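You operate a simulated robot arm through the tools that you are given. There is no shell and no other tool.

The job below is to be done with a simulated robot arm. You get a single attempt, and the scene is never put back.

JOB
Start the screw: speed to zero, blower on, press start, then bring it up to 40 rpm.
Fine: leave the other controls as they are.

It is judged by the outcome, as a careful person would: the job done as asked, and still so three seconds after it is handed in. It fails if anything else is knocked over, pushed out of place, dropped, spilled or broken.

ROBOT AND FRAMES
A 7-joint arm with a two-finger parallel gripper, fixed in place. Base frame: the origin is at the foot of the arm, x ahead of it, y to its left, z up. Units: mm, degrees, N and s.
With the tool pointing down near the work surface it reaches from about 100 to 640 mm from the base axis. Its first joint turns from -66.0 to 66.0 degrees. Payload 1.57 kg.
The tool frame sits at the grasp point between the pads (the TCP): z along the fingers, y along the line on which they close. The tips reach 30 mm beyond it. Largest opening 80 mm; finger width 17, thickness 12; the body of the gripper, 40 by 82 mm, starts 80 mm behind the TCP.
Orientation is told as [roll, pitch, yaw] about the base's x, y, z axes, in that order, counted from this pose: with the fingers straight down and closing along the base's y, the tool's x points along the base's -x, its y along +y and its z along -z.

CONTROLS
- The arm moves only by the tool drive_tool. Its argument "commands" is a list of rows, each a list of 7 numbers: the shift along the tool's x, y, z in mm, then the turn, a rotation vector about the tool's x, y, z in degrees, then the finger opening in mm, from 0 to 80. In form: [[tx, ty, tz, ax, ay, az, jaw], ...]. A call has 1 to 20 rows; each row shifts and turns the commanded pose from where the row before left it, along the tool's axes as they then stand. Rows are played at 5 a second. More than 50 mm and 8.6 degrees between two rows, or a gripper value outside its range, and nothing of the call is played. A pose out of reach is approached as far as the arm can. The call stops where the force on the tool passes 40 N (or 10 N more than at its start, if that is more) or the arm is blocked; 0.2 s more then pass. Each finger travels about 72 mm/s and halts on what it meets, pressing with about 38 N; the grip force reading is that of the motor and also rises with nothing between the fingers. The clock runs only during rows and for 0.2 s after the last one: add rows that do not move to give the fingers time. It gives the time, the measured TCP pose, the force on the tool (base axes), the opening and the grip force at its end, in the units of the frame above (readings bear some noise), with the torque about the TCP (base axes, N m) and any sound that the robot's microphone picked up.
- Cameras (640 x 400 px; columns grow to the right, rows downward): "scene" is fixed at [78.8, 459.7, 1426.8]; the picture's right is [-0.48, -0.87, 0.00], its down [-0.48, 0.27, -0.84] and it looks along [0.73, -0.40, -0.55] (base axes); focal length 366 px, centre (320, 200). "wrist" rides on the gripper at [72, -7, -122] in the tool frame; the picture's right is [0.09, 1.00, 0.00], its down [-0.84, 0.08, -0.54] and it looks along [-0.54, 0.05, 0.84] (tool axes); focal length 238 px, centre (320, 200). There is no depth. A picture from a camera that has moved, and an enlarged one, comes with that camera's place and axes in the base frame and with its lens.
- grab_frame(camera): a new picture of that camera. It takes no simulated time.
- close_up(camera, box): a new picture of the part [left, top, right, bottom] of that camera's present view, enlarged. It takes no simulated time.
- close_job(): hands the job in; it is judged then, once.

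Places have to be worked out from the pictures, the camera data and where the tool is seen. Open the gripper and draw the arm clear of the work before you hand the job in, unless the task says otherwise.

The tools are called as name(argument=value, ...) on one line, values as JSON. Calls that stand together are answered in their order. drive_tool: Moves the arm, as the interface text tells. Its arguments: {"type":"object","properties":{"commands":{"type":"array","items":{"type":"array","items":{"type":"number"}}}},"required":["commands"]} The other tools are called the same way: grab_frame (camera) takes a picture; close_up (camera, box) takes an enlarged picture of a part of a camera's view; close_job () hands the job in.

At the start:

```text
t: 0.0
eef_pos: [377.6, -9.8, 1166.6]
ee_rot: [0.0, 0.0, 0.0]
contact_force: [0.1, 0.1, -0.9]
moment: [0.0, 0.04, 0.0]
opening: 80.1
finger_force: 0.0
```

scene: 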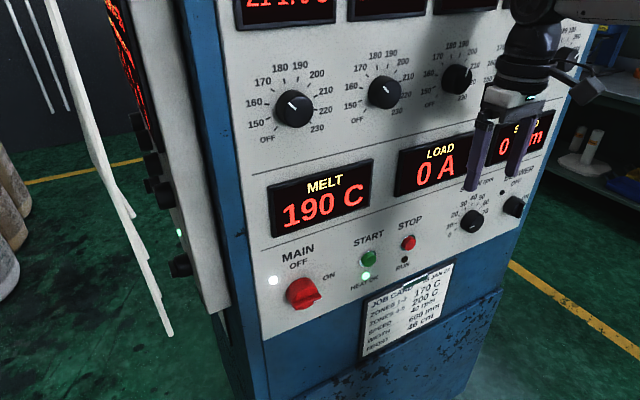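
wrist: 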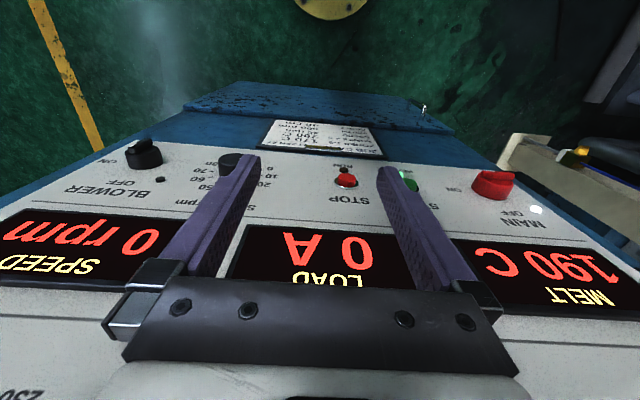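

I'll start by looking more closely at the panel's lower section: the speed knob, blower switch and start button.

close_up(camera="scene", box=[420, 100, 580, 260])

close_up(camera="scene", box=[240, 140, 560, 360])

close_up(camera="wrist", box=[80, 80, 560, 300])

```text
2.50 times, centred on (500, 180) of scene
camera zoom: at [78.8, 459.7, 1426.8], right [-0.48, -0.87, 0.0], down [-0.48, 0.27, -0.84], along [0.73, -0.4, -0.55], focal length 916 px, centre (-130, 250)
```

zoom: 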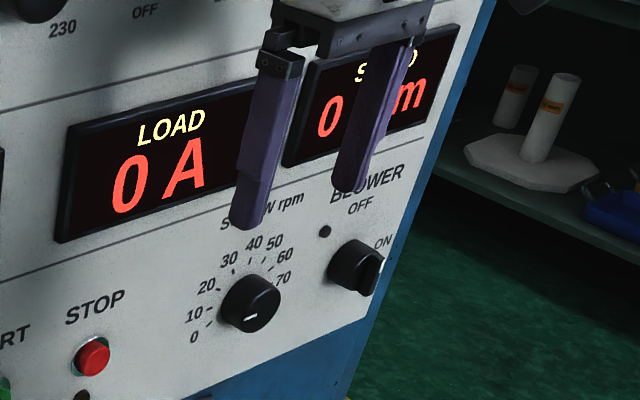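

```text
1.82 times, centred on (400, 250) of scene
camera zoom: at [78.8, 459.7, 1426.8], right [-0.48, -0.87, 0.0], down [-0.48, 0.27, -0.84], along [0.73, -0.4, -0.55], focal length 666 px, centre (174, 109)
```

zoom: 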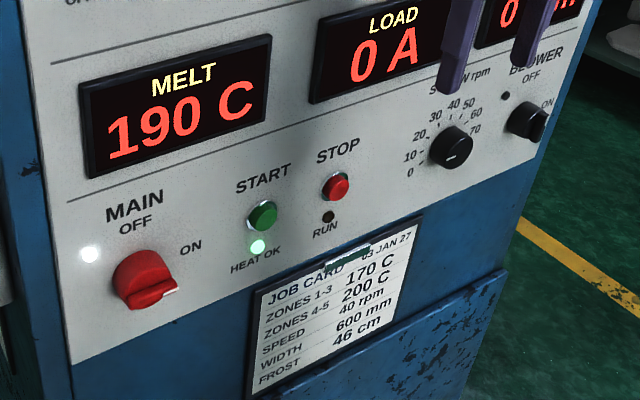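

```text
1.33 times, centred on (320, 190) of wrist
camera zoom: at [306.0, -15.8, 1287.7], right [-0.09, 1.0, 0.0], down [0.84, 0.08, 0.54], along [0.54, 0.05, -0.84], focal length 318 px, centre (320, 213)
```

zoom: 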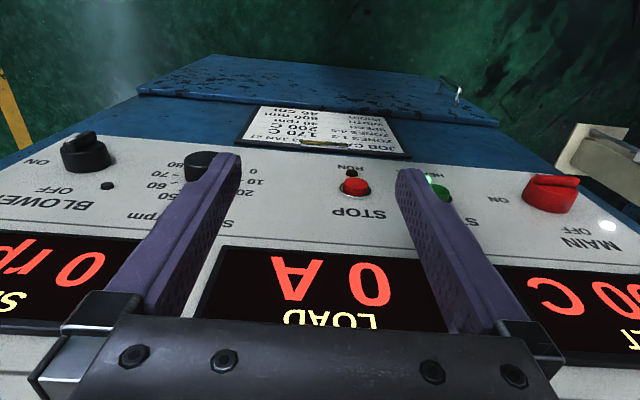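

The panel looks like a vertical plane at about x≈480, with the controls near z≈950: START at y≈+143, STOP at y≈+41, the speed knob at y≈-135, and the blower further right. I'll back off slightly and pitch the tool from pointing down towards pointing at the panel (turn about tool y negative), checking partway.

drive_tool(commands=[[20, 0, 0, 0, 0, 0, 80], [0, 0, 0, 0, -8.2, 0, 80], [0, 0, 0, 0, -8.2, 0, 80], [0, 0, 0, 0, -8.2, 0, 80], [0, 0, 0, 0, -8.2, 0, 80], [0, 0, 0, 0, 0, 0, 80]])

```text
t: 1.4
eef_pos: [358.0, -10.1, 1166.4]
ee_rot: [0.0, -32.8, 0.0]
contact_force: [0.5, -1.1, -1.1]
moment: [-0.03, -0.02, -0.01]
opening: 80.2
finger_force: 0.0
```

The rotation goes the right way and was tracked exactly. I'll finish the pitch to 90° so the fingers point straight at the panel.

drive_tool(commands=[[0, 0, 0, 0, -8.2, 0, 80], [0, 0, 0, 0, -8.2, 0, 80], [0, 0, 0, 0, -8.2, 0, 80], [0, 0, 0, 0, -8.2, 0, 80], [0, 0, 0, 0, -8.2, 0, 80], [0, 0, 0, 0, -8.2, 0, 80], [0, 0, 0, 0, -8.0, 0, 80], [0, 0, 0, 0, 0, 0, 80]])

grab_frame(camera="scene")

grab_frame(camera="wrist")

```text
t: 3.2
eef_pos: [357.2, -7.9, 1167.1]
ee_rot: [0.5, -79.8, -0.1]
contact_force: [-0.7, -0.8, -0.1]
moment: [0.01, 0.01, 0.0]
opening: 80.1
finger_force: 0.0
out of reach, approached as far as the arm can: row 7
```

```text
taken
```

scene: 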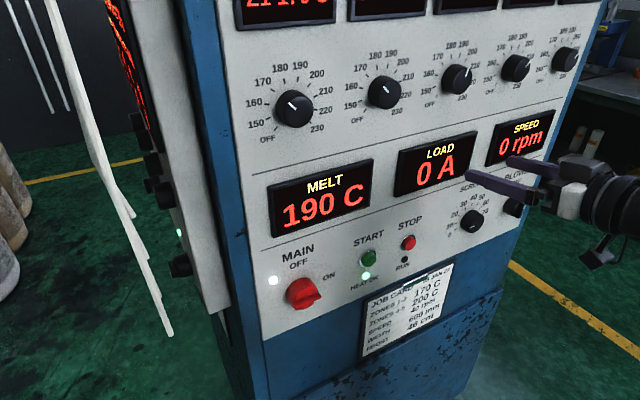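

```text
taken
camera wrist: at [225.2, -14.9, 1116.3], right [-0.02, 1.0, -0.09], down [-0.39, 0.07, 0.92], along [0.92, 0.06, 0.38], focal length 238 px, centre (320, 200)
```

wrist: 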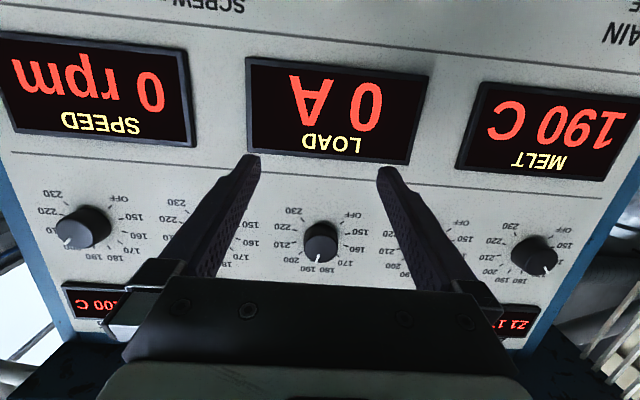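

The tool is nearly horizontal (pitch −80°, limit reached at this height), and the view is clear. I'll lower it in steps towards the control row at z≈960 and watch the readings.

drive_tool(commands=[[40, 0, 0, 0, 0, 0, 80], [40, 0, 0, 0, 0, 0, 80], [40, 0, 0, 0, 0, 0, 80], [0, 0, 0, 0, 0, 0, 80]])

grab_frame(camera="wrist")

```text
t: 4.2
eef_pos: [334.1, -11.9, 1049.4]
ee_rot: [0.4, -79.7, 0.1]
contact_force: [-0.5, 0.2, 0.2]
moment: [0.01, 0.02, -0.04]
opening: 80.2
finger_force: 0.0
```

```text
taken
camera wrist: at [202.7, -17.3, 999.3], right [-0.02, 1.0, -0.09], down [-0.38, 0.07, 0.92], along [0.92, 0.06, 0.38], focal length 238 px, centre (320, 200)
```

wrist: 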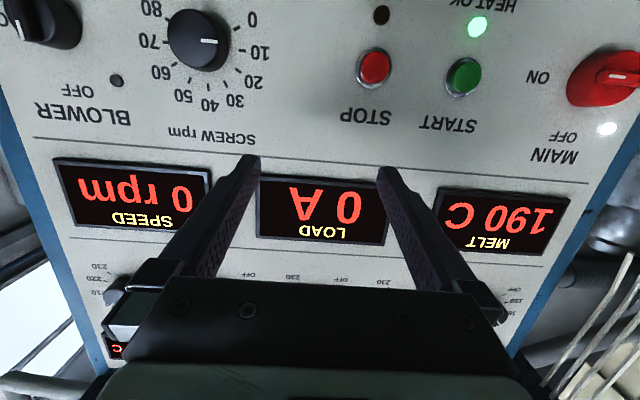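

Triangulating the controls now puts the panel at x≈482 and the row at z≈960: START y≈141, STOP y≈45, speed knob y≈−126, blower y≈−257. I'll go lower, move to the right and try to level the tool, so I can see the knob and blower squarely.

drive_tool(commands=[[40, -40, 0, 0, 0, 0, 80], [40, -40, 0, 0, 0, 0, 80], [0, -40, 0, 0, -5, 0, 80], [0, -40, 0, 0, -5, 0, 80], [0, 0, 0, 0, 0, 0, 80]])

grab_frame(camera="wrist")

grab_frame(camera="scene")

```text
refused: row 1 steps farther than a row can; nothing moved
```

```text
taken
camera wrist: at [202.7, -17.3, 999.3], right [-0.02, 1.0, -0.09], down [-0.38, 0.07, 0.92], along [0.92, 0.06, 0.38], focal length 238 px, centre (320, 200)
```

wrist: 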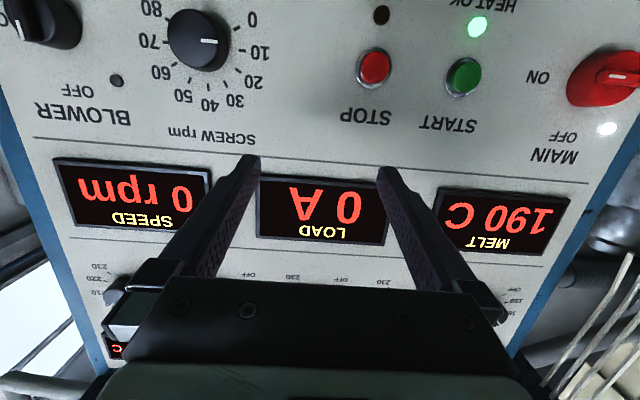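

```text
taken
```

scene: 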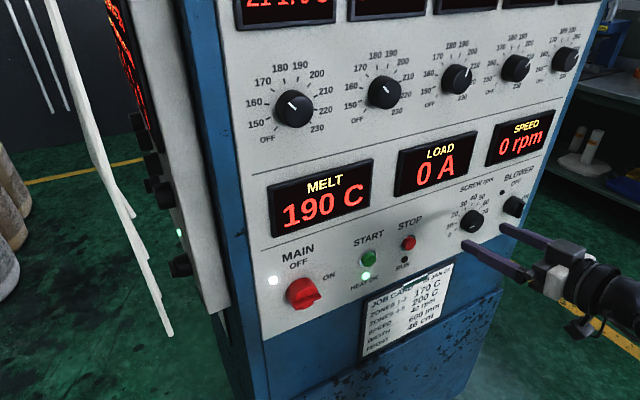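

The combined step was too large and was refused, so nothing moved. I'll repeat it with smaller steps.

drive_tool(commands=[[30, -35, 0, 0, 0, 0, 80], [30, -35, 0, 0, 0, 0, 80], [20, -35, 0, 0, 0, 0, 80], [0, -40, 0, 0, 0, 0, 80], [0, 0, 0, 0, -5, 0, 80], [0, 0, 0, 0, -5, 0, 80], [0, 0, 0, 0, 0, 0, 80]])

grab_frame(camera="wrist")

grab_frame(camera="scene")

```text
t: 5.8
eef_pos: [323.8, -154.6, 968.5]
ee_rot: [14.7, -89.8, -14.2]
contact_force: [0.6, 0.4, 0.4]
moment: [-0.01, -0.03, -0.02]
opening: 80.1
finger_force: 0.1
```

```text
taken
camera wrist: at [201.4, -162.1, 897.1], right [-0.01, 1.0, -0.09], down [-0.54, 0.07, 0.84], along [0.84, 0.06, 0.54], focal length 238 px, centre (320, 200)
```

wrist: 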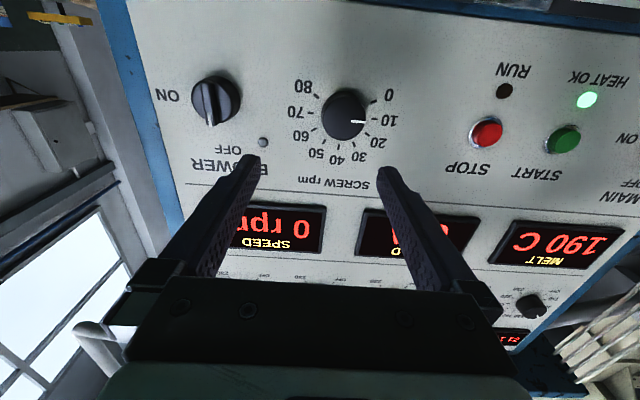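

```text
taken
```

scene: 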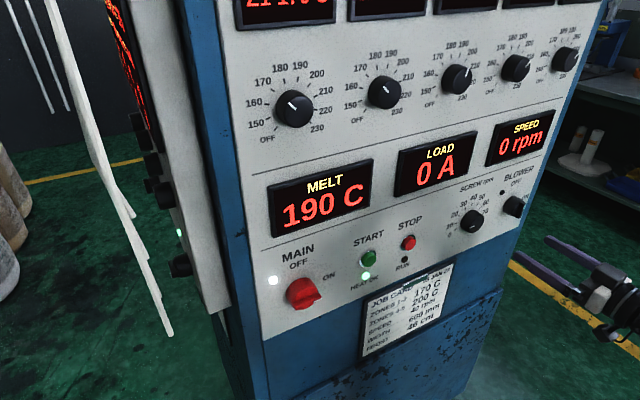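

The tool is level now, with a clear view of the controls. I'll zoom in on the speed knob and the blower switch.

close_up(camera="wrist", box=[270, 60, 420, 200])

close_up(camera="wrist", box=[140, 50, 300, 190])

close_up(camera="scene", box=[430, 160, 540, 250])

```text
2.86 times, centred on (345, 130) of wrist
camera zoom: at [201.4, -162.1, 897.1], right [-0.01, 1.0, -0.09], down [-0.54, 0.07, 0.84], along [0.84, 0.06, 0.54], focal length 681 px, centre (249, 400)
```

zoom: 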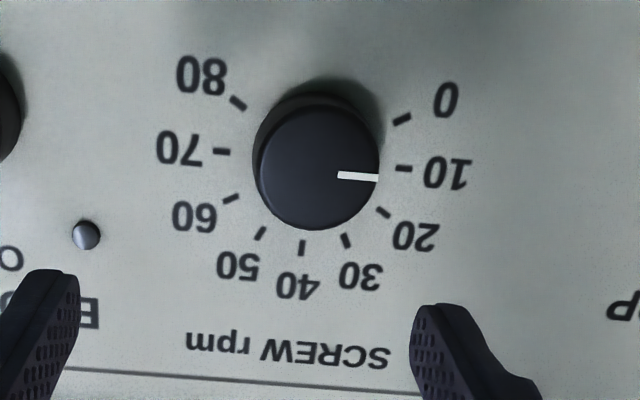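

```text
2.86 times, centred on (220, 120) of wrist
camera zoom: at [201.4, -162.1, 897.1], right [-0.01, 1.0, -0.09], down [-0.54, 0.07, 0.84], along [0.84, 0.06, 0.54], focal length 681 px, centre (606, 429)
```

zoom: 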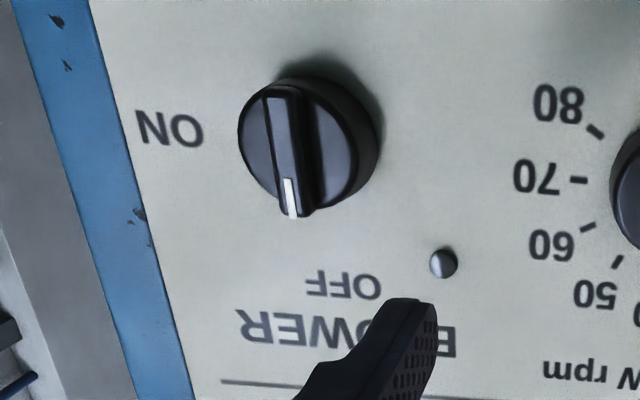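

```text
4.44 times, centred on (485, 205) of scene
camera zoom: at [78.8, 459.7, 1426.8], right [-0.48, -0.87, 0.0], down [-0.48, 0.27, -0.84], along [0.73, -0.4, -0.55], focal length 1628 px, centre (-413, 178)
```

zoom: 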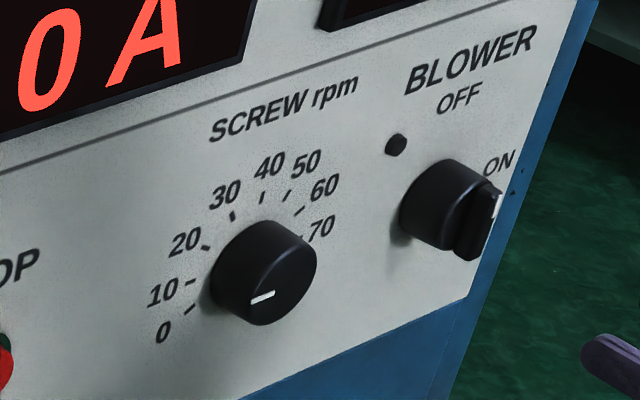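

The speed pointer sits near 10–12, and the dial runs clockwise from 0 (lower left) through 40 (top) to 80. The blower handle points up at OFF, and ON is a quarter turn clockwise. I estimate the speed knob axis at about y≈−129, z≈957, so I'll line up in front of it with the jaw open.

drive_tool(commands=[[11.5, 25, 0, 0, 0, 0, 80], [0, 0, 35, 0, 0, 0, 80], [0, 0, 35, 0, 0, 0, 80], [0, 0, 0, 0, 0, 0, 80]])

grab_frame(camera="wrist")

close_up(camera="scene", box=[420, 150, 580, 270])

```text
t: 6.8
eef_pos: [393.1, -130.1, 958.7]
ee_rot: [18.5, -89.7, -18.0]
contact_force: [-0.1, 0.3, 0.9]
moment: [0.04, 0.02, 0.01]
opening: 79.8
finger_force: 0.1
```

```text
taken
camera wrist: at [271.1, -136.5, 885.8], right [-0.01, 1.0, -0.09], down [-0.54, 0.07, 0.84], along [0.84, 0.06, 0.54], focal length 238 px, centre (320, 200)
```

wrist: 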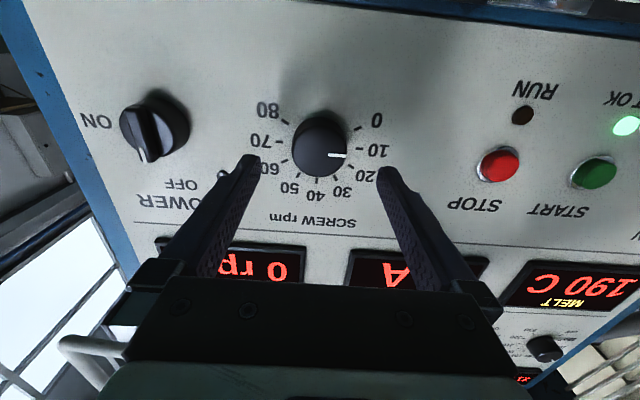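

```text
3.33 times, centred on (500, 210) of scene
camera zoom: at [78.8, 459.7, 1426.8], right [-0.48, -0.87, 0.0], down [-0.48, 0.27, -0.84], along [0.73, -0.4, -0.55], focal length 1221 px, centre (-280, 167)
```

zoom: 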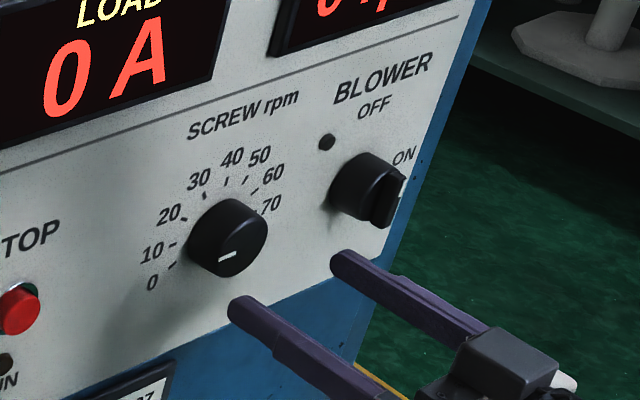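

The knob sits between the fingers in the view. I'll zoom in to measure its centre precisely before closing in.

close_up(camera="wrist", box=[230, 90, 410, 202])

```text
3.56 times, centred on (320, 146) of wrist
camera zoom: at [271.1, -136.5, 885.8], right [-0.01, 1.0, -0.09], down [-0.54, 0.07, 0.84], along [0.84, 0.06, 0.54], focal length 848 px, centre (320, 392)
```

zoom: 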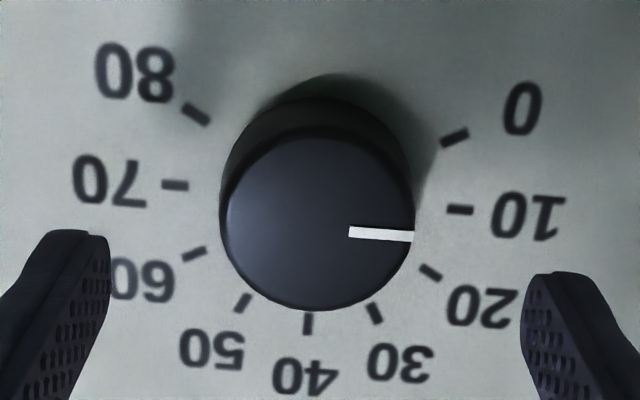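

The knob centre triangulates to y≈−129, z≈957, with its face at x≈451, diameter about 42 mm, and the panel at about x≈475. I'll advance so the tips straddle the knob just short of the panel, still with the jaw open.

drive_tool(commands=[[1.5, 1, 20, 0, 0, 0, 80], [0, 0, 15, 0, 0, 0, 80], [0, 0, 9, 0, 0, 0, 80], [0, 0, 0, 0, 0, 0, 80]])

grab_frame(camera="wrist")

close_up(camera="scene", box=[420, 150, 580, 270])

```text
t: 7.8
eef_pos: [436.8, -128.5, 957.1]
ee_rot: [16.1, -89.6, -15.7]
contact_force: [-0.1, -0.4, -0.5]
moment: [0.02, 0.0, 0.0]
opening: 79.9
finger_force: 0.1
```

```text
taken
camera wrist: at [315.4, -135.0, 884.3], right [-0.01, 1.0, -0.09], down [-0.54, 0.07, 0.84], along [0.84, 0.06, 0.54], focal length 238 px, centre (320, 200)
```

wrist: 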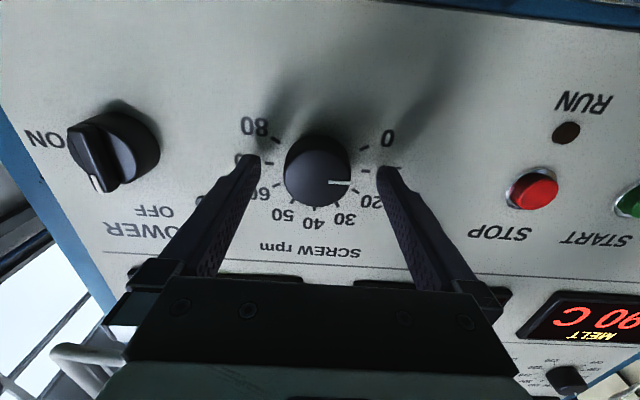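

```text
3.33 times, centred on (500, 210) of scene
camera zoom: at [78.8, 459.7, 1426.8], right [-0.48, -0.87, 0.0], down [-0.48, 0.27, -0.84], along [0.73, -0.4, -0.55], focal length 1221 px, centre (-280, 167)
```

zoom: 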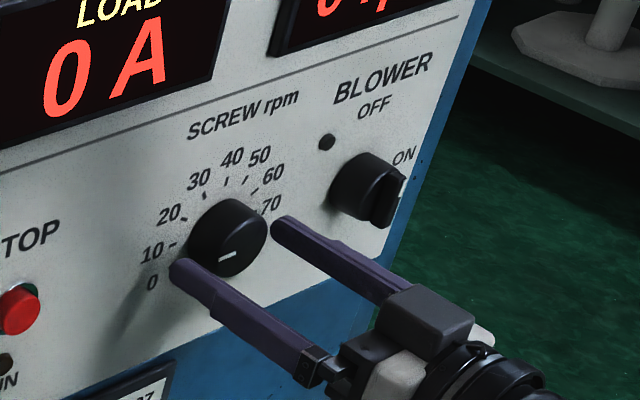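

The fingers straddle the knob symmetrically without touching anything. I'll close on the knob and check the grip before turning it.

drive_tool(commands=[[0, 0, 0, 0, 0, 0, 50], [0, 0, 0, 0, 0, 0, 36], [0, 0, 0, 0, 0, 0, 36], [0, 0, 0, 0, 0, 0, 36]])

grab_frame(camera="wrist")

```text
t: 8.8
eef_pos: [437.1, -129.8, 956.7]
ee_rot: [26.2, -89.8, -26.0]
contact_force: [3.8, -14.1, -0.6]
moment: [0.04, 0.19, -0.57]
opening: 45.2
finger_force: 44.8
```

```text
taken
camera wrist: at [315.3, -136.0, 884.4], right [0.0, 1.0, -0.09], down [-0.54, 0.07, 0.84], along [0.84, 0.05, 0.54], focal length 238 px, centre (320, 200)
```

wrist: 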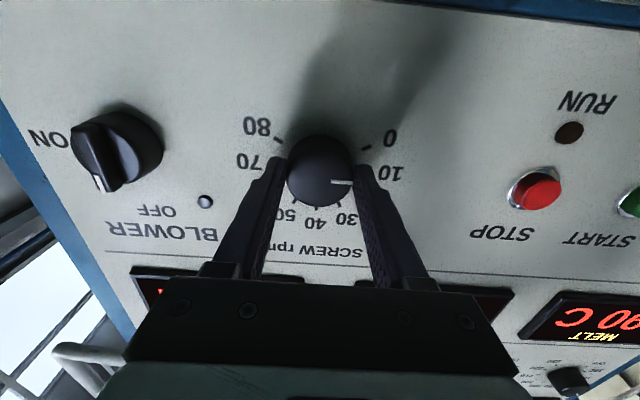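

I have the knob (opening 45 mm), with a 14 N side load that suggests its centre is a bit further toward −y. I'll ease the tool 1.5 mm that way, then turn counter-clockwise (negative about tool z) about 30° toward 0.

drive_tool(commands=[[0, -1.5, 0, 0, 0, 0, 36], [0, 0, 0, 0, 0, -5, 36], [0, 0, 0, 0, 0, -5, 36], [0, 0, 0, 0, 0, -5, 36], [0, 0, 0, 0, 0, 0, 36]])

grab_frame(camera="wrist")

close_up(camera="scene", box=[420, 150, 580, 270])

```text
t: 9.6
eef_pos: [436.1, -131.2, 960.2]
ee_rot: [-72.7, -81.5, 75.5]
contact_force: [9.1, 3.0, -0.5]
moment: [0.02, 0.94, -0.24]
opening: 45.2
finger_force: 45.9
out of reach, approached as far as the arm can: row 3, 4
stopped in row 4: the force on the tool passed its limit at 54 N (the readings are from after the stop); the commanded pose is now the measured one
```

```text
taken
camera wrist: at [312.8, -153.3, 893.7], right [-0.06, 0.97, -0.23], down [-0.51, 0.17, 0.84], along [0.86, 0.17, 0.49], focal length 238 px, centre (320, 200)
```

wrist: 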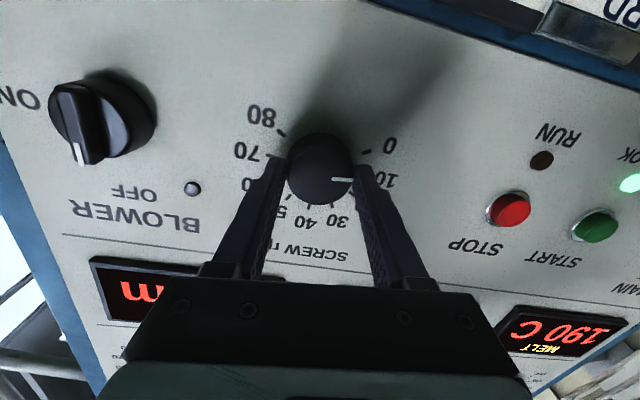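

```text
3.33 times, centred on (500, 210) of scene
camera zoom: at [79.1, 459.8, 1426.7], right [-0.48, -0.87, 0.0], down [-0.48, 0.27, -0.84], along [0.73, -0.4, -0.55], focal length 1221 px, centre (-280, 167)
```

zoom: 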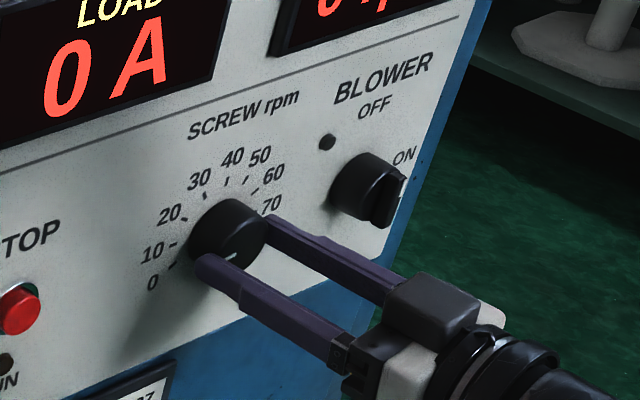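

The arm hit an orientation limit turning this way (out of reach at about −8°), and the tool tilted. Forces are small now. I'll release the knob and back straight out to replan the wrist angle.

drive_tool(commands=[[0, 0, 0, 0, 0, 0, 60], [0, 0, 0, 0, 0, 0, 80], [0, 0, 0, 0, 0, 0, 80], [0, 0, -15, 0, 0, 0, 80], [0, 0, -25, 0, 0, 0, 80], [0, 0, -25, 0, 0, 0, 80], [0, 0, 0, 0, 0, 0, 80]])

grab_frame(camera="wrist")

grab_frame(camera="scene")

```text
t: 11.2
eef_pos: [370.7, -136.1, 963.2]
ee_rot: [-71.8, -81.5, 74.6]
contact_force: [0.9, -0.5, -0.3]
moment: [-0.02, -0.01, 0.0]
opening: 79.7
finger_force: 0.0
```

```text
taken
camera wrist: at [246.7, -156.8, 897.5], right [-0.06, 0.97, -0.23], down [-0.51, 0.17, 0.84], along [0.86, 0.16, 0.49], focal length 238 px, centre (320, 200)
```

wrist: 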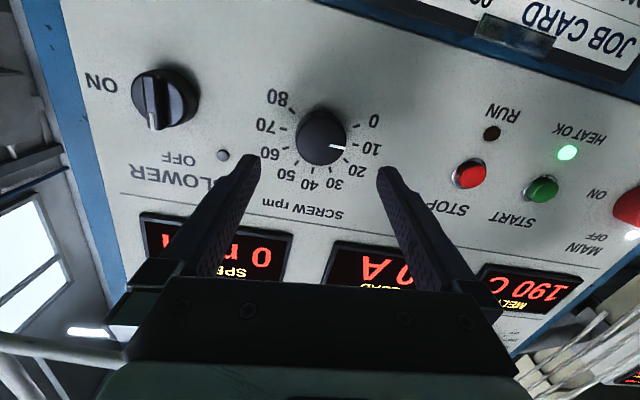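

```text
taken
```

scene: 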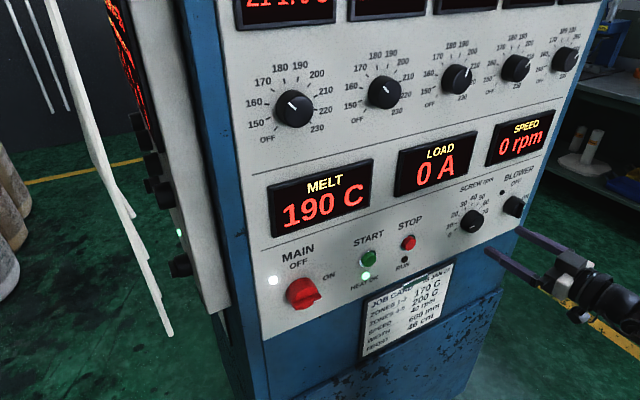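

The knob is released and everything else is undisturbed. I'll square the tool to the panel again (about 3.7° correction) and rotate the gripper positively about its axis to find the available range in that direction.

drive_tool(commands=[[0, 0, 0, 0, 0, 8.2, 80], [0, 0, 0, 3.0, -2.2, 0, 80], [0, 0, 0, 0, 0, 8.5, 80], [0, 0, 0, 0, 0, 8.5, 80], [0, 0, 0, 0, 0, 8.5, 80], [0, 0, 0, 0, 0, 8.5, 80], [0, 0, 0, 0, 0, 8.5, 80], [0, 0, 0, 0, 0, 8.5, 80], [0, 0, 0, 0, 0, 8.5, 80], [0, 0, 0, 0, 0, 0, 80]])

grab_frame(camera="wrist")

```text
t: 13.4
eef_pos: [371.5, -135.9, 962.1]
ee_rot: [89.5, -30.5, -90.3]
contact_force: [0.3, -0.8, 0.2]
moment: [0.01, -0.03, 0.0]
opening: 80.0
finger_force: 0.1
```

```text
taken
camera wrist: at [249.7, -75.0, 920.0], right [0.01, 0.58, 0.81], down [-0.55, -0.68, 0.49], along [0.84, -0.45, 0.31], focal length 238 px, centre (320, 200)
```

wrist: 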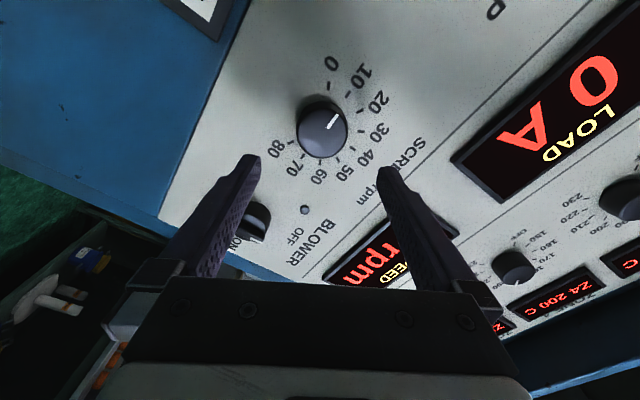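

Positive rotation works fine (now about +60°, tool axis still square to the panel). I'll zoom in on the pointer from here to read its present value.

close_up(camera="wrist", box=[250, 50, 410, 190])

close_up(camera="scene", box=[430, 160, 540, 250])

```text
2.86 times, centred on (330, 120) of wrist
camera zoom: at [249.7, -75.0, 920.0], right [0.01, 0.58, 0.81], down [-0.55, -0.68, 0.49], along [0.84, -0.45, 0.31], focal length 681 px, centre (291, 429)
```

zoom: 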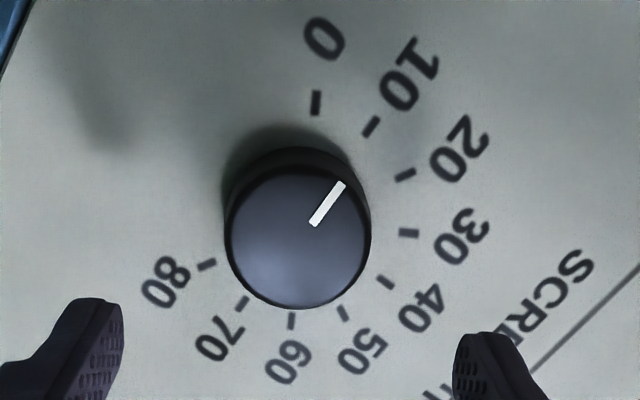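

```text
4.44 times, centred on (485, 205) of scene
camera zoom: at [78.8, 459.7, 1426.8], right [-0.48, -0.87, 0.0], down [-0.48, 0.27, -0.84], along [0.73, -0.4, -0.55], focal length 1628 px, centre (-413, 178)
```

zoom: 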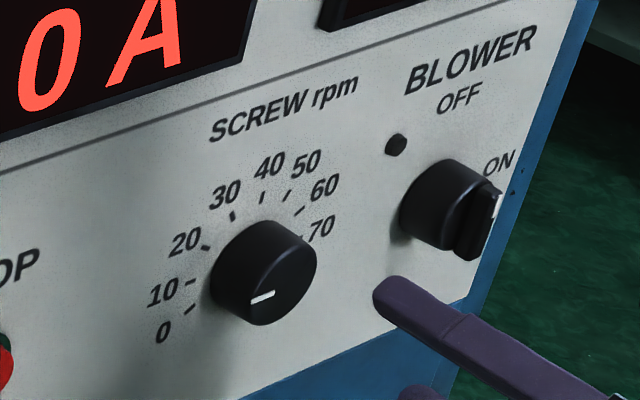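

The pointer reads about 11, so it needs roughly a 33° counter-clockwise turn to 0. I'll realign the TCP on the knob axis (y≈−130, z≈957) with the gripper at +60° and move in around the knob.

drive_tool(commands=[[7.7, -0.8, 0, 0, 0, 0, 80], [0, 0, 25, 0, 0, 0, 80], [0, 0, 15, 0, 0, 0, 80], [0, 0, 0, 0, 0, 0, 80]])

grab_frame(camera="wrist")

close_up(camera="scene", box=[420, 150, 580, 270])

```text
t: 14.4
eef_pos: [411.1, -128.4, 958.1]
ee_rot: [89.6, -30.5, -90.3]
contact_force: [0.1, 0.1, 0.7]
moment: [0.0, 0.02, 0.01]
opening: 80.0
finger_force: 0.0
```

```text
taken
camera wrist: at [289.7, -68.2, 915.0], right [0.01, 0.59, 0.81], down [-0.54, -0.68, 0.5], along [0.84, -0.45, 0.31], focal length 238 px, centre (320, 200)
```

wrist: 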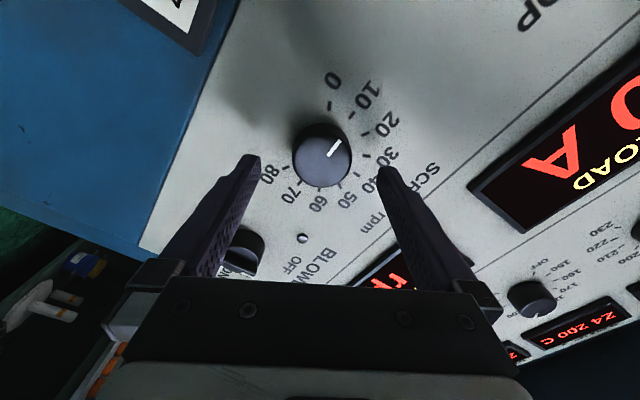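

```text
3.33 times, centred on (500, 210) of scene
camera zoom: at [78.8, 459.7, 1426.8], right [-0.48, -0.87, 0.0], down [-0.48, 0.27, -0.84], along [0.73, -0.4, -0.55], focal length 1221 px, centre (-280, 167)
```

zoom: 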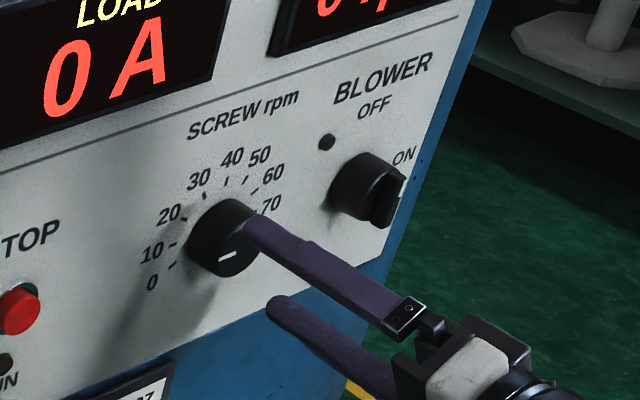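

Before closing I'll measure the knob centre against the gripper axis precisely in this view.

close_up(camera="wrist", box=[240, 100, 400, 200])

```text
4.00 times, centred on (320, 150) of wrist
camera zoom: at [289.7, -68.2, 915.0], right [0.01, 0.59, 0.81], down [-0.54, -0.68, 0.5], along [0.84, -0.45, 0.31], focal length 953 px, centre (320, 400)
```

zoom: 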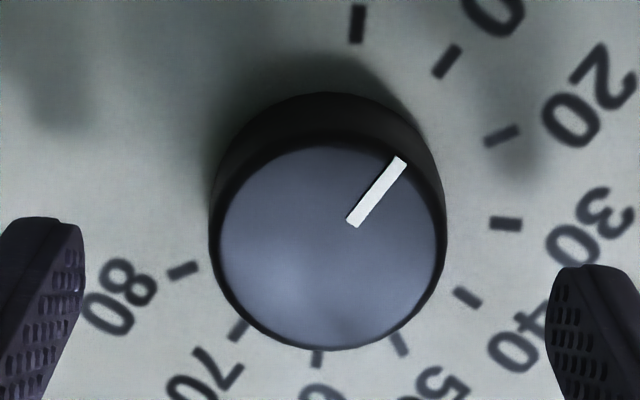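

The knob centre is within about 1.5 mm of the gripper axis. I'll advance the last 26 mm and close on it.

drive_tool(commands=[[0, 0, 16, 0, 0, 0, 80], [0, 0, 10, 0, 0, 0, 80], [0, 0, 0, 0, 0, 0, 55], [0, 0, 0, 0, 0, 0, 36], [0, 0, 0, 0, 0, 0, 36], [0, 0, 0, 0, 0, 0, 36]])

close_up(camera="wrist", box=[220, 90, 420, 215])

```text
t: 15.8
eef_pos: [436.4, -129.2, 959.1]
ee_rot: [89.9, -30.7, -90.4]
contact_force: [-1.6, 6.3, 11.0]
moment: [-0.05, -0.49, 0.15]
opening: 44.5
finger_force: 44.8
```

```text
3.20 times, centred on (320, 152) of wrist
camera zoom: at [316.4, -69.0, 916.0], right [0.0, 0.59, 0.81], down [-0.55, -0.68, 0.49], along [0.84, -0.44, 0.32], focal length 763 px, centre (320, 352)
```

zoom: 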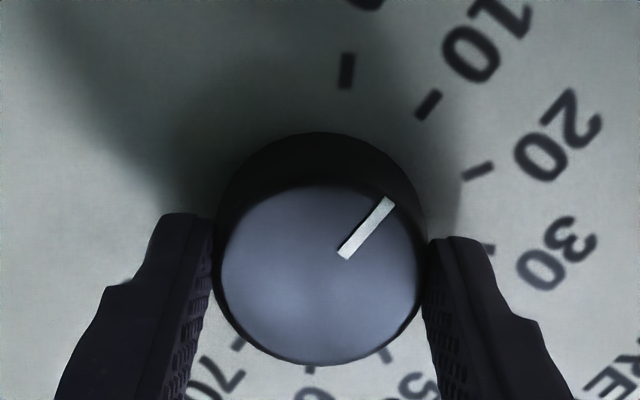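

I have the knob with a 12 N side load along the closing direction, which puts the true centre near (y −130, z 960). I'll ease the tool over to match, then turn counter-clockwise 20° first and check.

drive_tool(commands=[[-1.2, 1.0, 0, 0, 0, 0, 36], [0, 0, 0, 0, 0, -4, 36], [0, 0, 0, 0, 0, -4, 36], [0, 0, 0, 0, 0, -4, 36], [0, 0, 0, 0, 0, -4, 36], [0, 0, 0, 0, 0, -4, 36], [0, 0, 0, 0, 0, 0, 36]])

close_up(camera="wrist", box=[220, 90, 420, 215])

close_up(camera="scene", box=[430, 160, 540, 250])

```text
t: 17.4
eef_pos: [438.2, -129.7, 959.8]
ee_rot: [89.7, -50.7, -90.1]
contact_force: [11.6, 14.2, 8.6]
moment: [-0.01, -0.59, 0.26]
opening: 44.6
finger_force: 44.4
```

```text
3.20 times, centred on (320, 152) of wrist
camera zoom: at [316.0, -87.3, 899.0], right [0.01, 0.83, 0.56], down [-0.54, -0.47, 0.7], along [0.84, -0.31, 0.45], focal length 763 px, centre (320, 352)
```

zoom: 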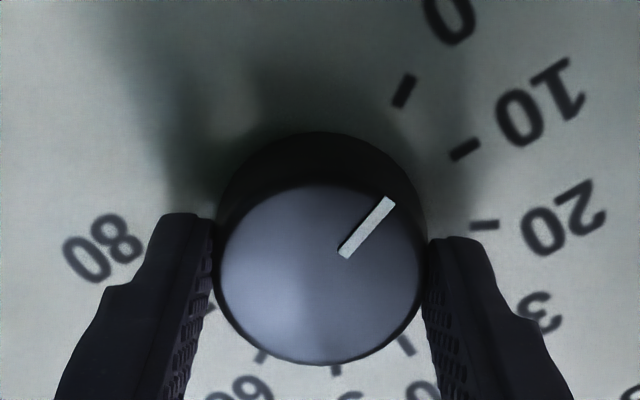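

```text
4.44 times, centred on (485, 205) of scene
camera zoom: at [79.0, 460.1, 1426.6], right [-0.48, -0.87, 0.0], down [-0.48, 0.27, -0.84], along [0.73, -0.41, -0.55], focal length 1628 px, centre (-413, 178)
```

zoom: 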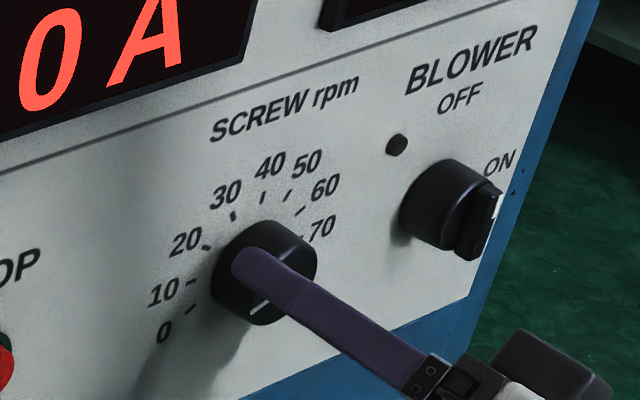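

The knob turned cleanly with the gripper, without slip, and now reads about 4. I'll continue the last part toward 0 in small steps.

drive_tool(commands=[[0, 0, 1, 0, 0, -3, 36], [0, -0.5, 0.5, 0, 0, -3, 36], [0, 0, 0, 0, 0, -3, 36], [0, 0, 0, 0, 0, -2, 36], [0, 0, 0, 0, 0, 0, 36]])

close_up(camera="wrist", box=[220, 90, 420, 215])

close_up(camera="scene", box=[430, 160, 540, 250])

```text
t: 18.6
eef_pos: [438.5, -129.0, 958.8]
ee_rot: [89.9, -61.6, -90.2]
contact_force: [-27.9, 15.4, 15.7]
moment: [-0.05, -0.6, 0.63]
opening: 44.6
finger_force: 45.0
```

```text
3.20 times, centred on (320, 152) of wrist
camera zoom: at [316.1, -99.5, 892.0], right [0.01, 0.92, 0.39], down [-0.54, -0.33, 0.77], along [0.84, -0.22, 0.5], focal length 763 px, centre (320, 352)
```

zoom: 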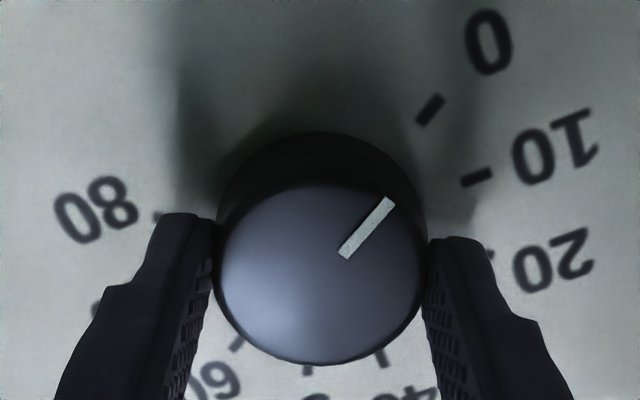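

```text
4.44 times, centred on (485, 205) of scene
camera zoom: at [77.8, 460.2, 1426.6], right [-0.48, -0.87, 0.0], down [-0.48, 0.27, -0.84], along [0.73, -0.41, -0.55], focal length 1628 px, centre (-413, 178)
```

zoom: 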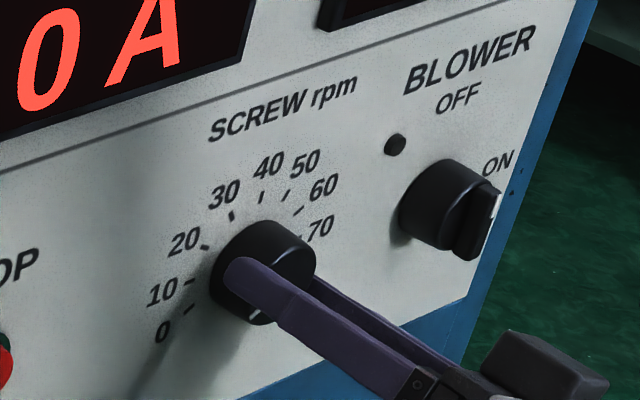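

The pointer is now very close to 0 (I estimate 0–1 rpm). I'll relax the axial and side loads slightly and turn two small steps more, watching the torque about x for the end stop.

drive_tool(commands=[[0, 0.8, -1, 0, 0, 0, 36], [0, 0, 0, 0, 0, -2, 36], [0, 0, 0, 0, 0, 0, 36]])

close_up(camera="wrist", box=[220, 90, 420, 215])

```text
t: 19.4
eef_pos: [436.5, -129.6, 960.1]
ee_rot: [89.3, -63.5, -89.9]
contact_force: [-3.1, 13.0, 5.6]
moment: [0.6, -0.65, 0.14]
opening: 44.6
finger_force: 44.8
```

```text
3.20 times, centred on (320, 152) of wrist
camera zoom: at [315.9, -101.6, 891.6], right [0.01, 0.93, 0.36], down [-0.54, -0.3, 0.79], along [0.84, -0.2, 0.5], focal length 763 px, centre (320, 352)
```

zoom: 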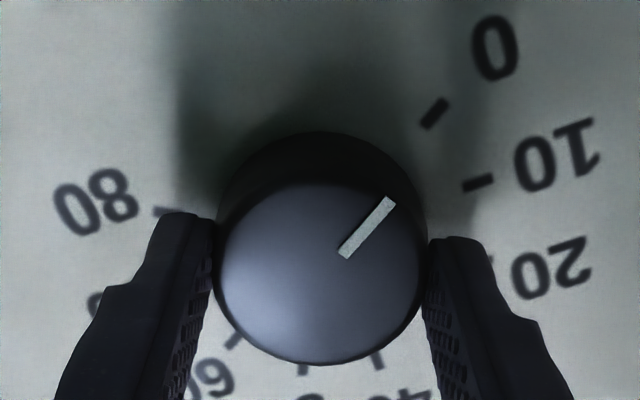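

The torque about x jumped to +0.6 N·m and the pointer lines up with the 0 tick, so the knob is at its zero stop. I'll release it and back out.

drive_tool(commands=[[0, 0, 0, 0, 0, 0.5, 44], [0, 0, 0, 0, 0, 0, 62], [0, 0, 0, 0, 0, 0, 80], [0, 0, 0, 0, 0, 0, 80], [0, 0, -20, 0, 0, 0, 80], [0, 0, -25, 0, 0, 0, 80], [0, 0, -20, 0, 0, 0, 80], [0, 0, 0, 0, 0, 0, 80]])

grab_frame(camera="wrist")

close_up(camera="scene", box=[430, 160, 540, 250])

```text
t: 21.2
eef_pos: [371.8, -130.0, 960.1]
ee_rot: [89.3, -63.2, -89.9]
contact_force: [0.1, -0.1, -0.2]
moment: [0.01, 0.0, 0.0]
opening: 80.4
finger_force: 0.0
```

```text
taken
camera wrist: at [250.7, -100.6, 892.0], right [0.01, 0.93, 0.37], down [-0.54, -0.31, 0.78], along [0.84, -0.21, 0.5], focal length 238 px, centre (320, 200)
```

wrist: 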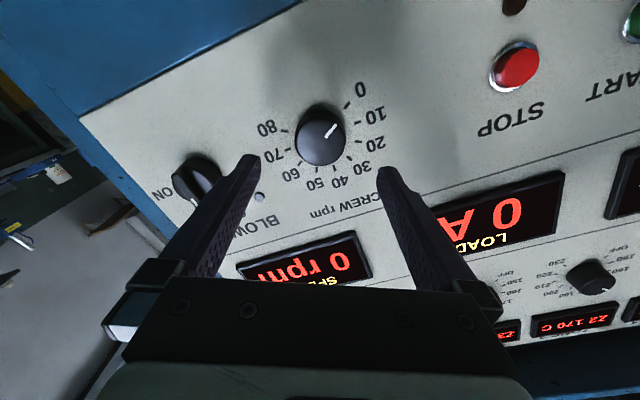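

```text
4.44 times, centred on (485, 205) of scene
camera zoom: at [78.8, 459.7, 1426.8], right [-0.48, -0.87, 0.0], down [-0.48, 0.27, -0.84], along [0.73, -0.4, -0.55], focal length 1628 px, centre (-413, 178)
```

zoom: 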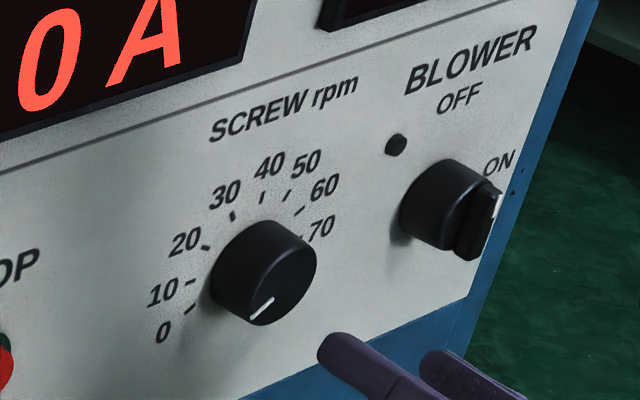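

The speed pointer is on 0, and everything else is unchanged. Next is the blower switch, so I'll turn the gripper back to about +10° and move sideways in front of it (y≈−263, z≈958).

drive_tool(commands=[[0, 0, 0, 0, 0, -8.2, 80], [0, 0, 0, 0, 0, -8.2, 80], [-5.3, -32.9, 0, 0, 0, 0, 80], [-5.3, -32.9, 0, 0, 0, 0, 80], [-5.3, -32.9, 0, 0, 0, 0, 80], [-5.3, -32.9, 0, 0, 0, 0, 80], [0, 0, 0, 0, 0, 0, 80]])

grab_frame(camera="wrist")

grab_frame(camera="scene")

```text
t: 22.8
eef_pos: [370.8, -263.3, 955.5]
ee_rot: [88.3, -79.5, -88.6]
contact_force: [-1.1, 1.3, -0.4]
moment: [0.05, 0.01, 0.01]
opening: 80.1
finger_force: 0.1
```

```text
taken
camera wrist: at [249.2, -255.0, 883.0], right [0.01, 1.0, 0.09], down [-0.54, -0.07, 0.84], along [0.84, -0.06, 0.54], focal length 238 px, centre (320, 200)
```

wrist: 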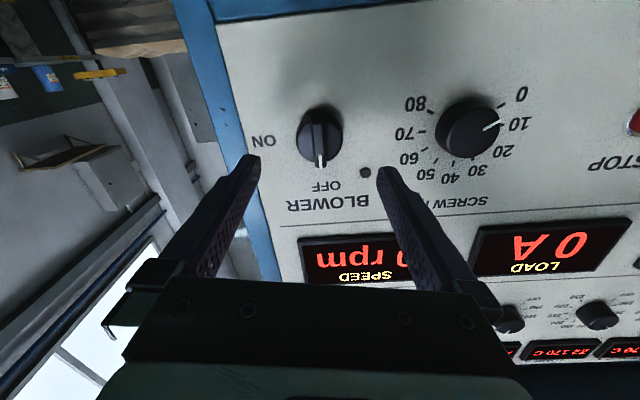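

```text
taken
```

scene: 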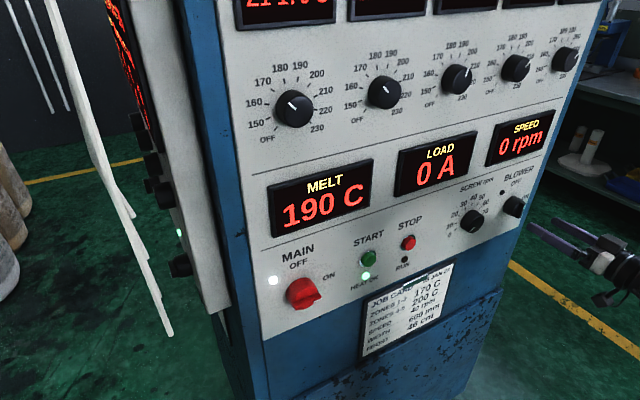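

close_up(camera="wrist", box=[230, 70, 410, 210])

```text
2.86 times, centred on (320, 140) of wrist
camera zoom: at [249.2, -255.0, 883.0], right [0.01, 1.0, 0.09], down [-0.54, -0.07, 0.84], along [0.84, -0.06, 0.54], focal length 681 px, centre (320, 371)
```

zoom: 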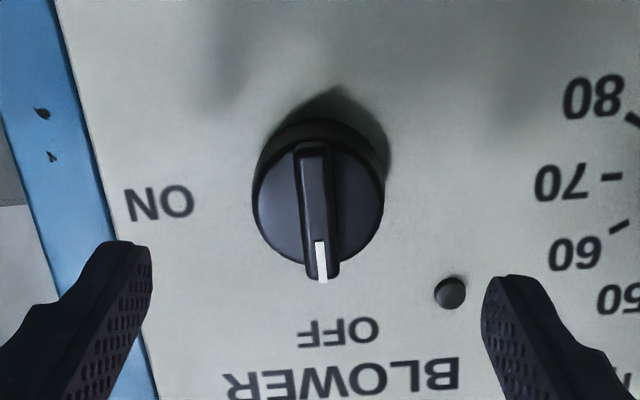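

I'll take one enlarged view holding both knobs, so I can compare the blower's position with the speed knob's known centre.

close_up(camera="wrist", box=[280, 70, 520, 220])

close_up(camera="scene", box=[450, 180, 540, 240])

```text
2.67 times, centred on (400, 145) of wrist
camera zoom: at [249.2, -255.0, 883.0], right [0.01, 1.0, 0.09], down [-0.54, -0.07, 0.84], along [0.84, -0.06, 0.54], focal length 636 px, centre (107, 347)
```

zoom: 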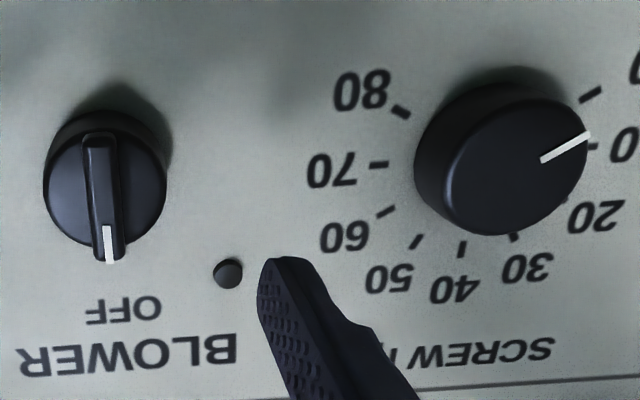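

```text
6.67 times, centred on (495, 210) of scene
camera zoom: at [78.8, 459.7, 1426.8], right [-0.48, -0.87, 0.0], down [-0.48, 0.27, -0.84], along [0.73, -0.4, -0.55], focal length 2441 px, centre (-847, 133)
```

zoom: 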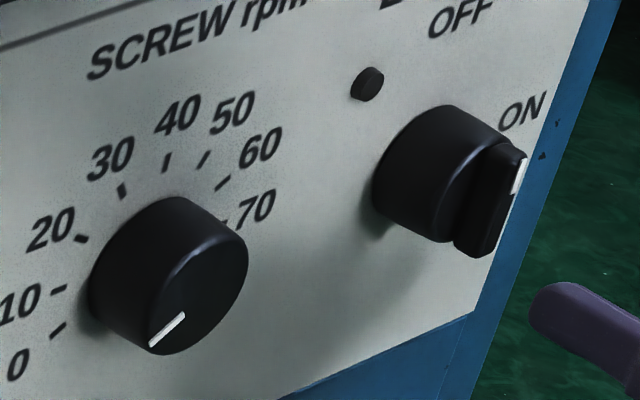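

Comparing both knobs, the blower centre is near y≈−264, z≈954, with a body diameter of about 41 mm. I'll narrow the jaw to 58 mm to stay clear of the little lamp beside it, align, and advance partway for a check.

drive_tool(commands=[[1.3, -1.2, 0, 0, 0, 0, 58], [0, 0, 25, 0, 0, 0, 58], [0, 0, 17, 0, 0, 0, 58], [0, 0, 0, 0, 0, 0, 58]])

close_up(camera="wrist", box=[220, 80, 420, 220])

close_up(camera="scene", box=[450, 170, 570, 260])

```text
t: 23.8
eef_pos: [413.7, -263.8, 956.0]
ee_rot: [88.2, -79.5, -88.8]
contact_force: [0.3, 0.4, -0.5]
moment: [-0.01, -0.01, 0.01]
opening: 57.9
finger_force: 0.0
```

```text
2.86 times, centred on (320, 150) of wrist
camera zoom: at [291.9, -255.3, 882.4], right [0.01, 1.0, 0.09], down [-0.54, -0.07, 0.84], along [0.84, -0.06, 0.54], focal length 681 px, centre (320, 343)
```

zoom: 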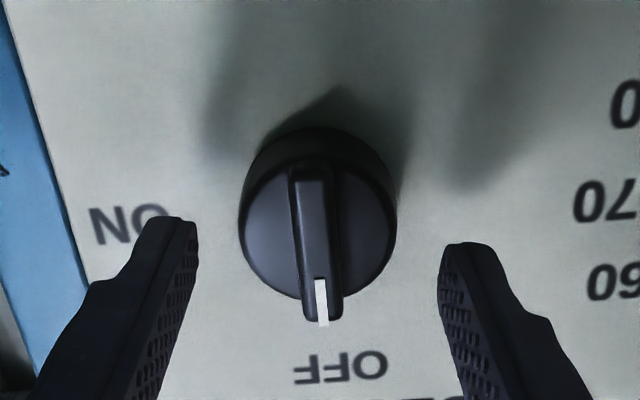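

```text
4.44 times, centred on (510, 215) of scene
camera zoom: at [78.8, 459.7, 1426.8], right [-0.48, -0.87, 0.0], down [-0.48, 0.27, -0.84], along [0.73, -0.4, -0.55], focal length 1628 px, centre (-524, 133)
```

zoom: 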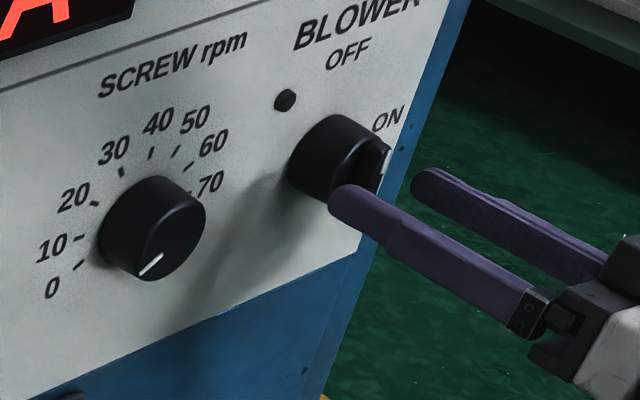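

The blower centre is about 2 mm below and 0.8 mm to the right of the gripper axis. I'll correct that, advance to straddle the body and close.

drive_tool(commands=[[1.8, -0.7, 0, 0, 0, 0, 58], [0, 0, 14, 0, 0, 0, 58], [0, 0, 10, 0, 0, 0, 58], [0, 0, 0, 0, 0, 0, 45], [0, 0, 0, 0, 0, 0, 34], [0, 0, 0, 0, 0, 0, 34], [0, 0, 0, 0, 0, 0, 34]])

close_up(camera="wrist", box=[220, 80, 420, 220])

```text
t: 25.4
eef_pos: [437.2, -264.5, 952.7]
ee_rot: [88.3, -79.5, -88.5]
contact_force: [1.9, 3.0, -0.8]
moment: [0.02, -0.2, 0.08]
opening: 40.6
finger_force: 44.9
```

```text
2.86 times, centred on (320, 150) of wrist
camera zoom: at [315.8, -255.8, 879.9], right [0.01, 1.0, 0.09], down [-0.54, -0.07, 0.84], along [0.84, -0.06, 0.53], focal length 681 px, centre (320, 343)
```

zoom: 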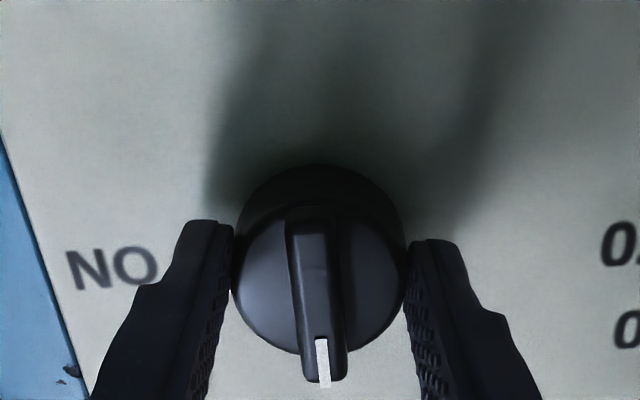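

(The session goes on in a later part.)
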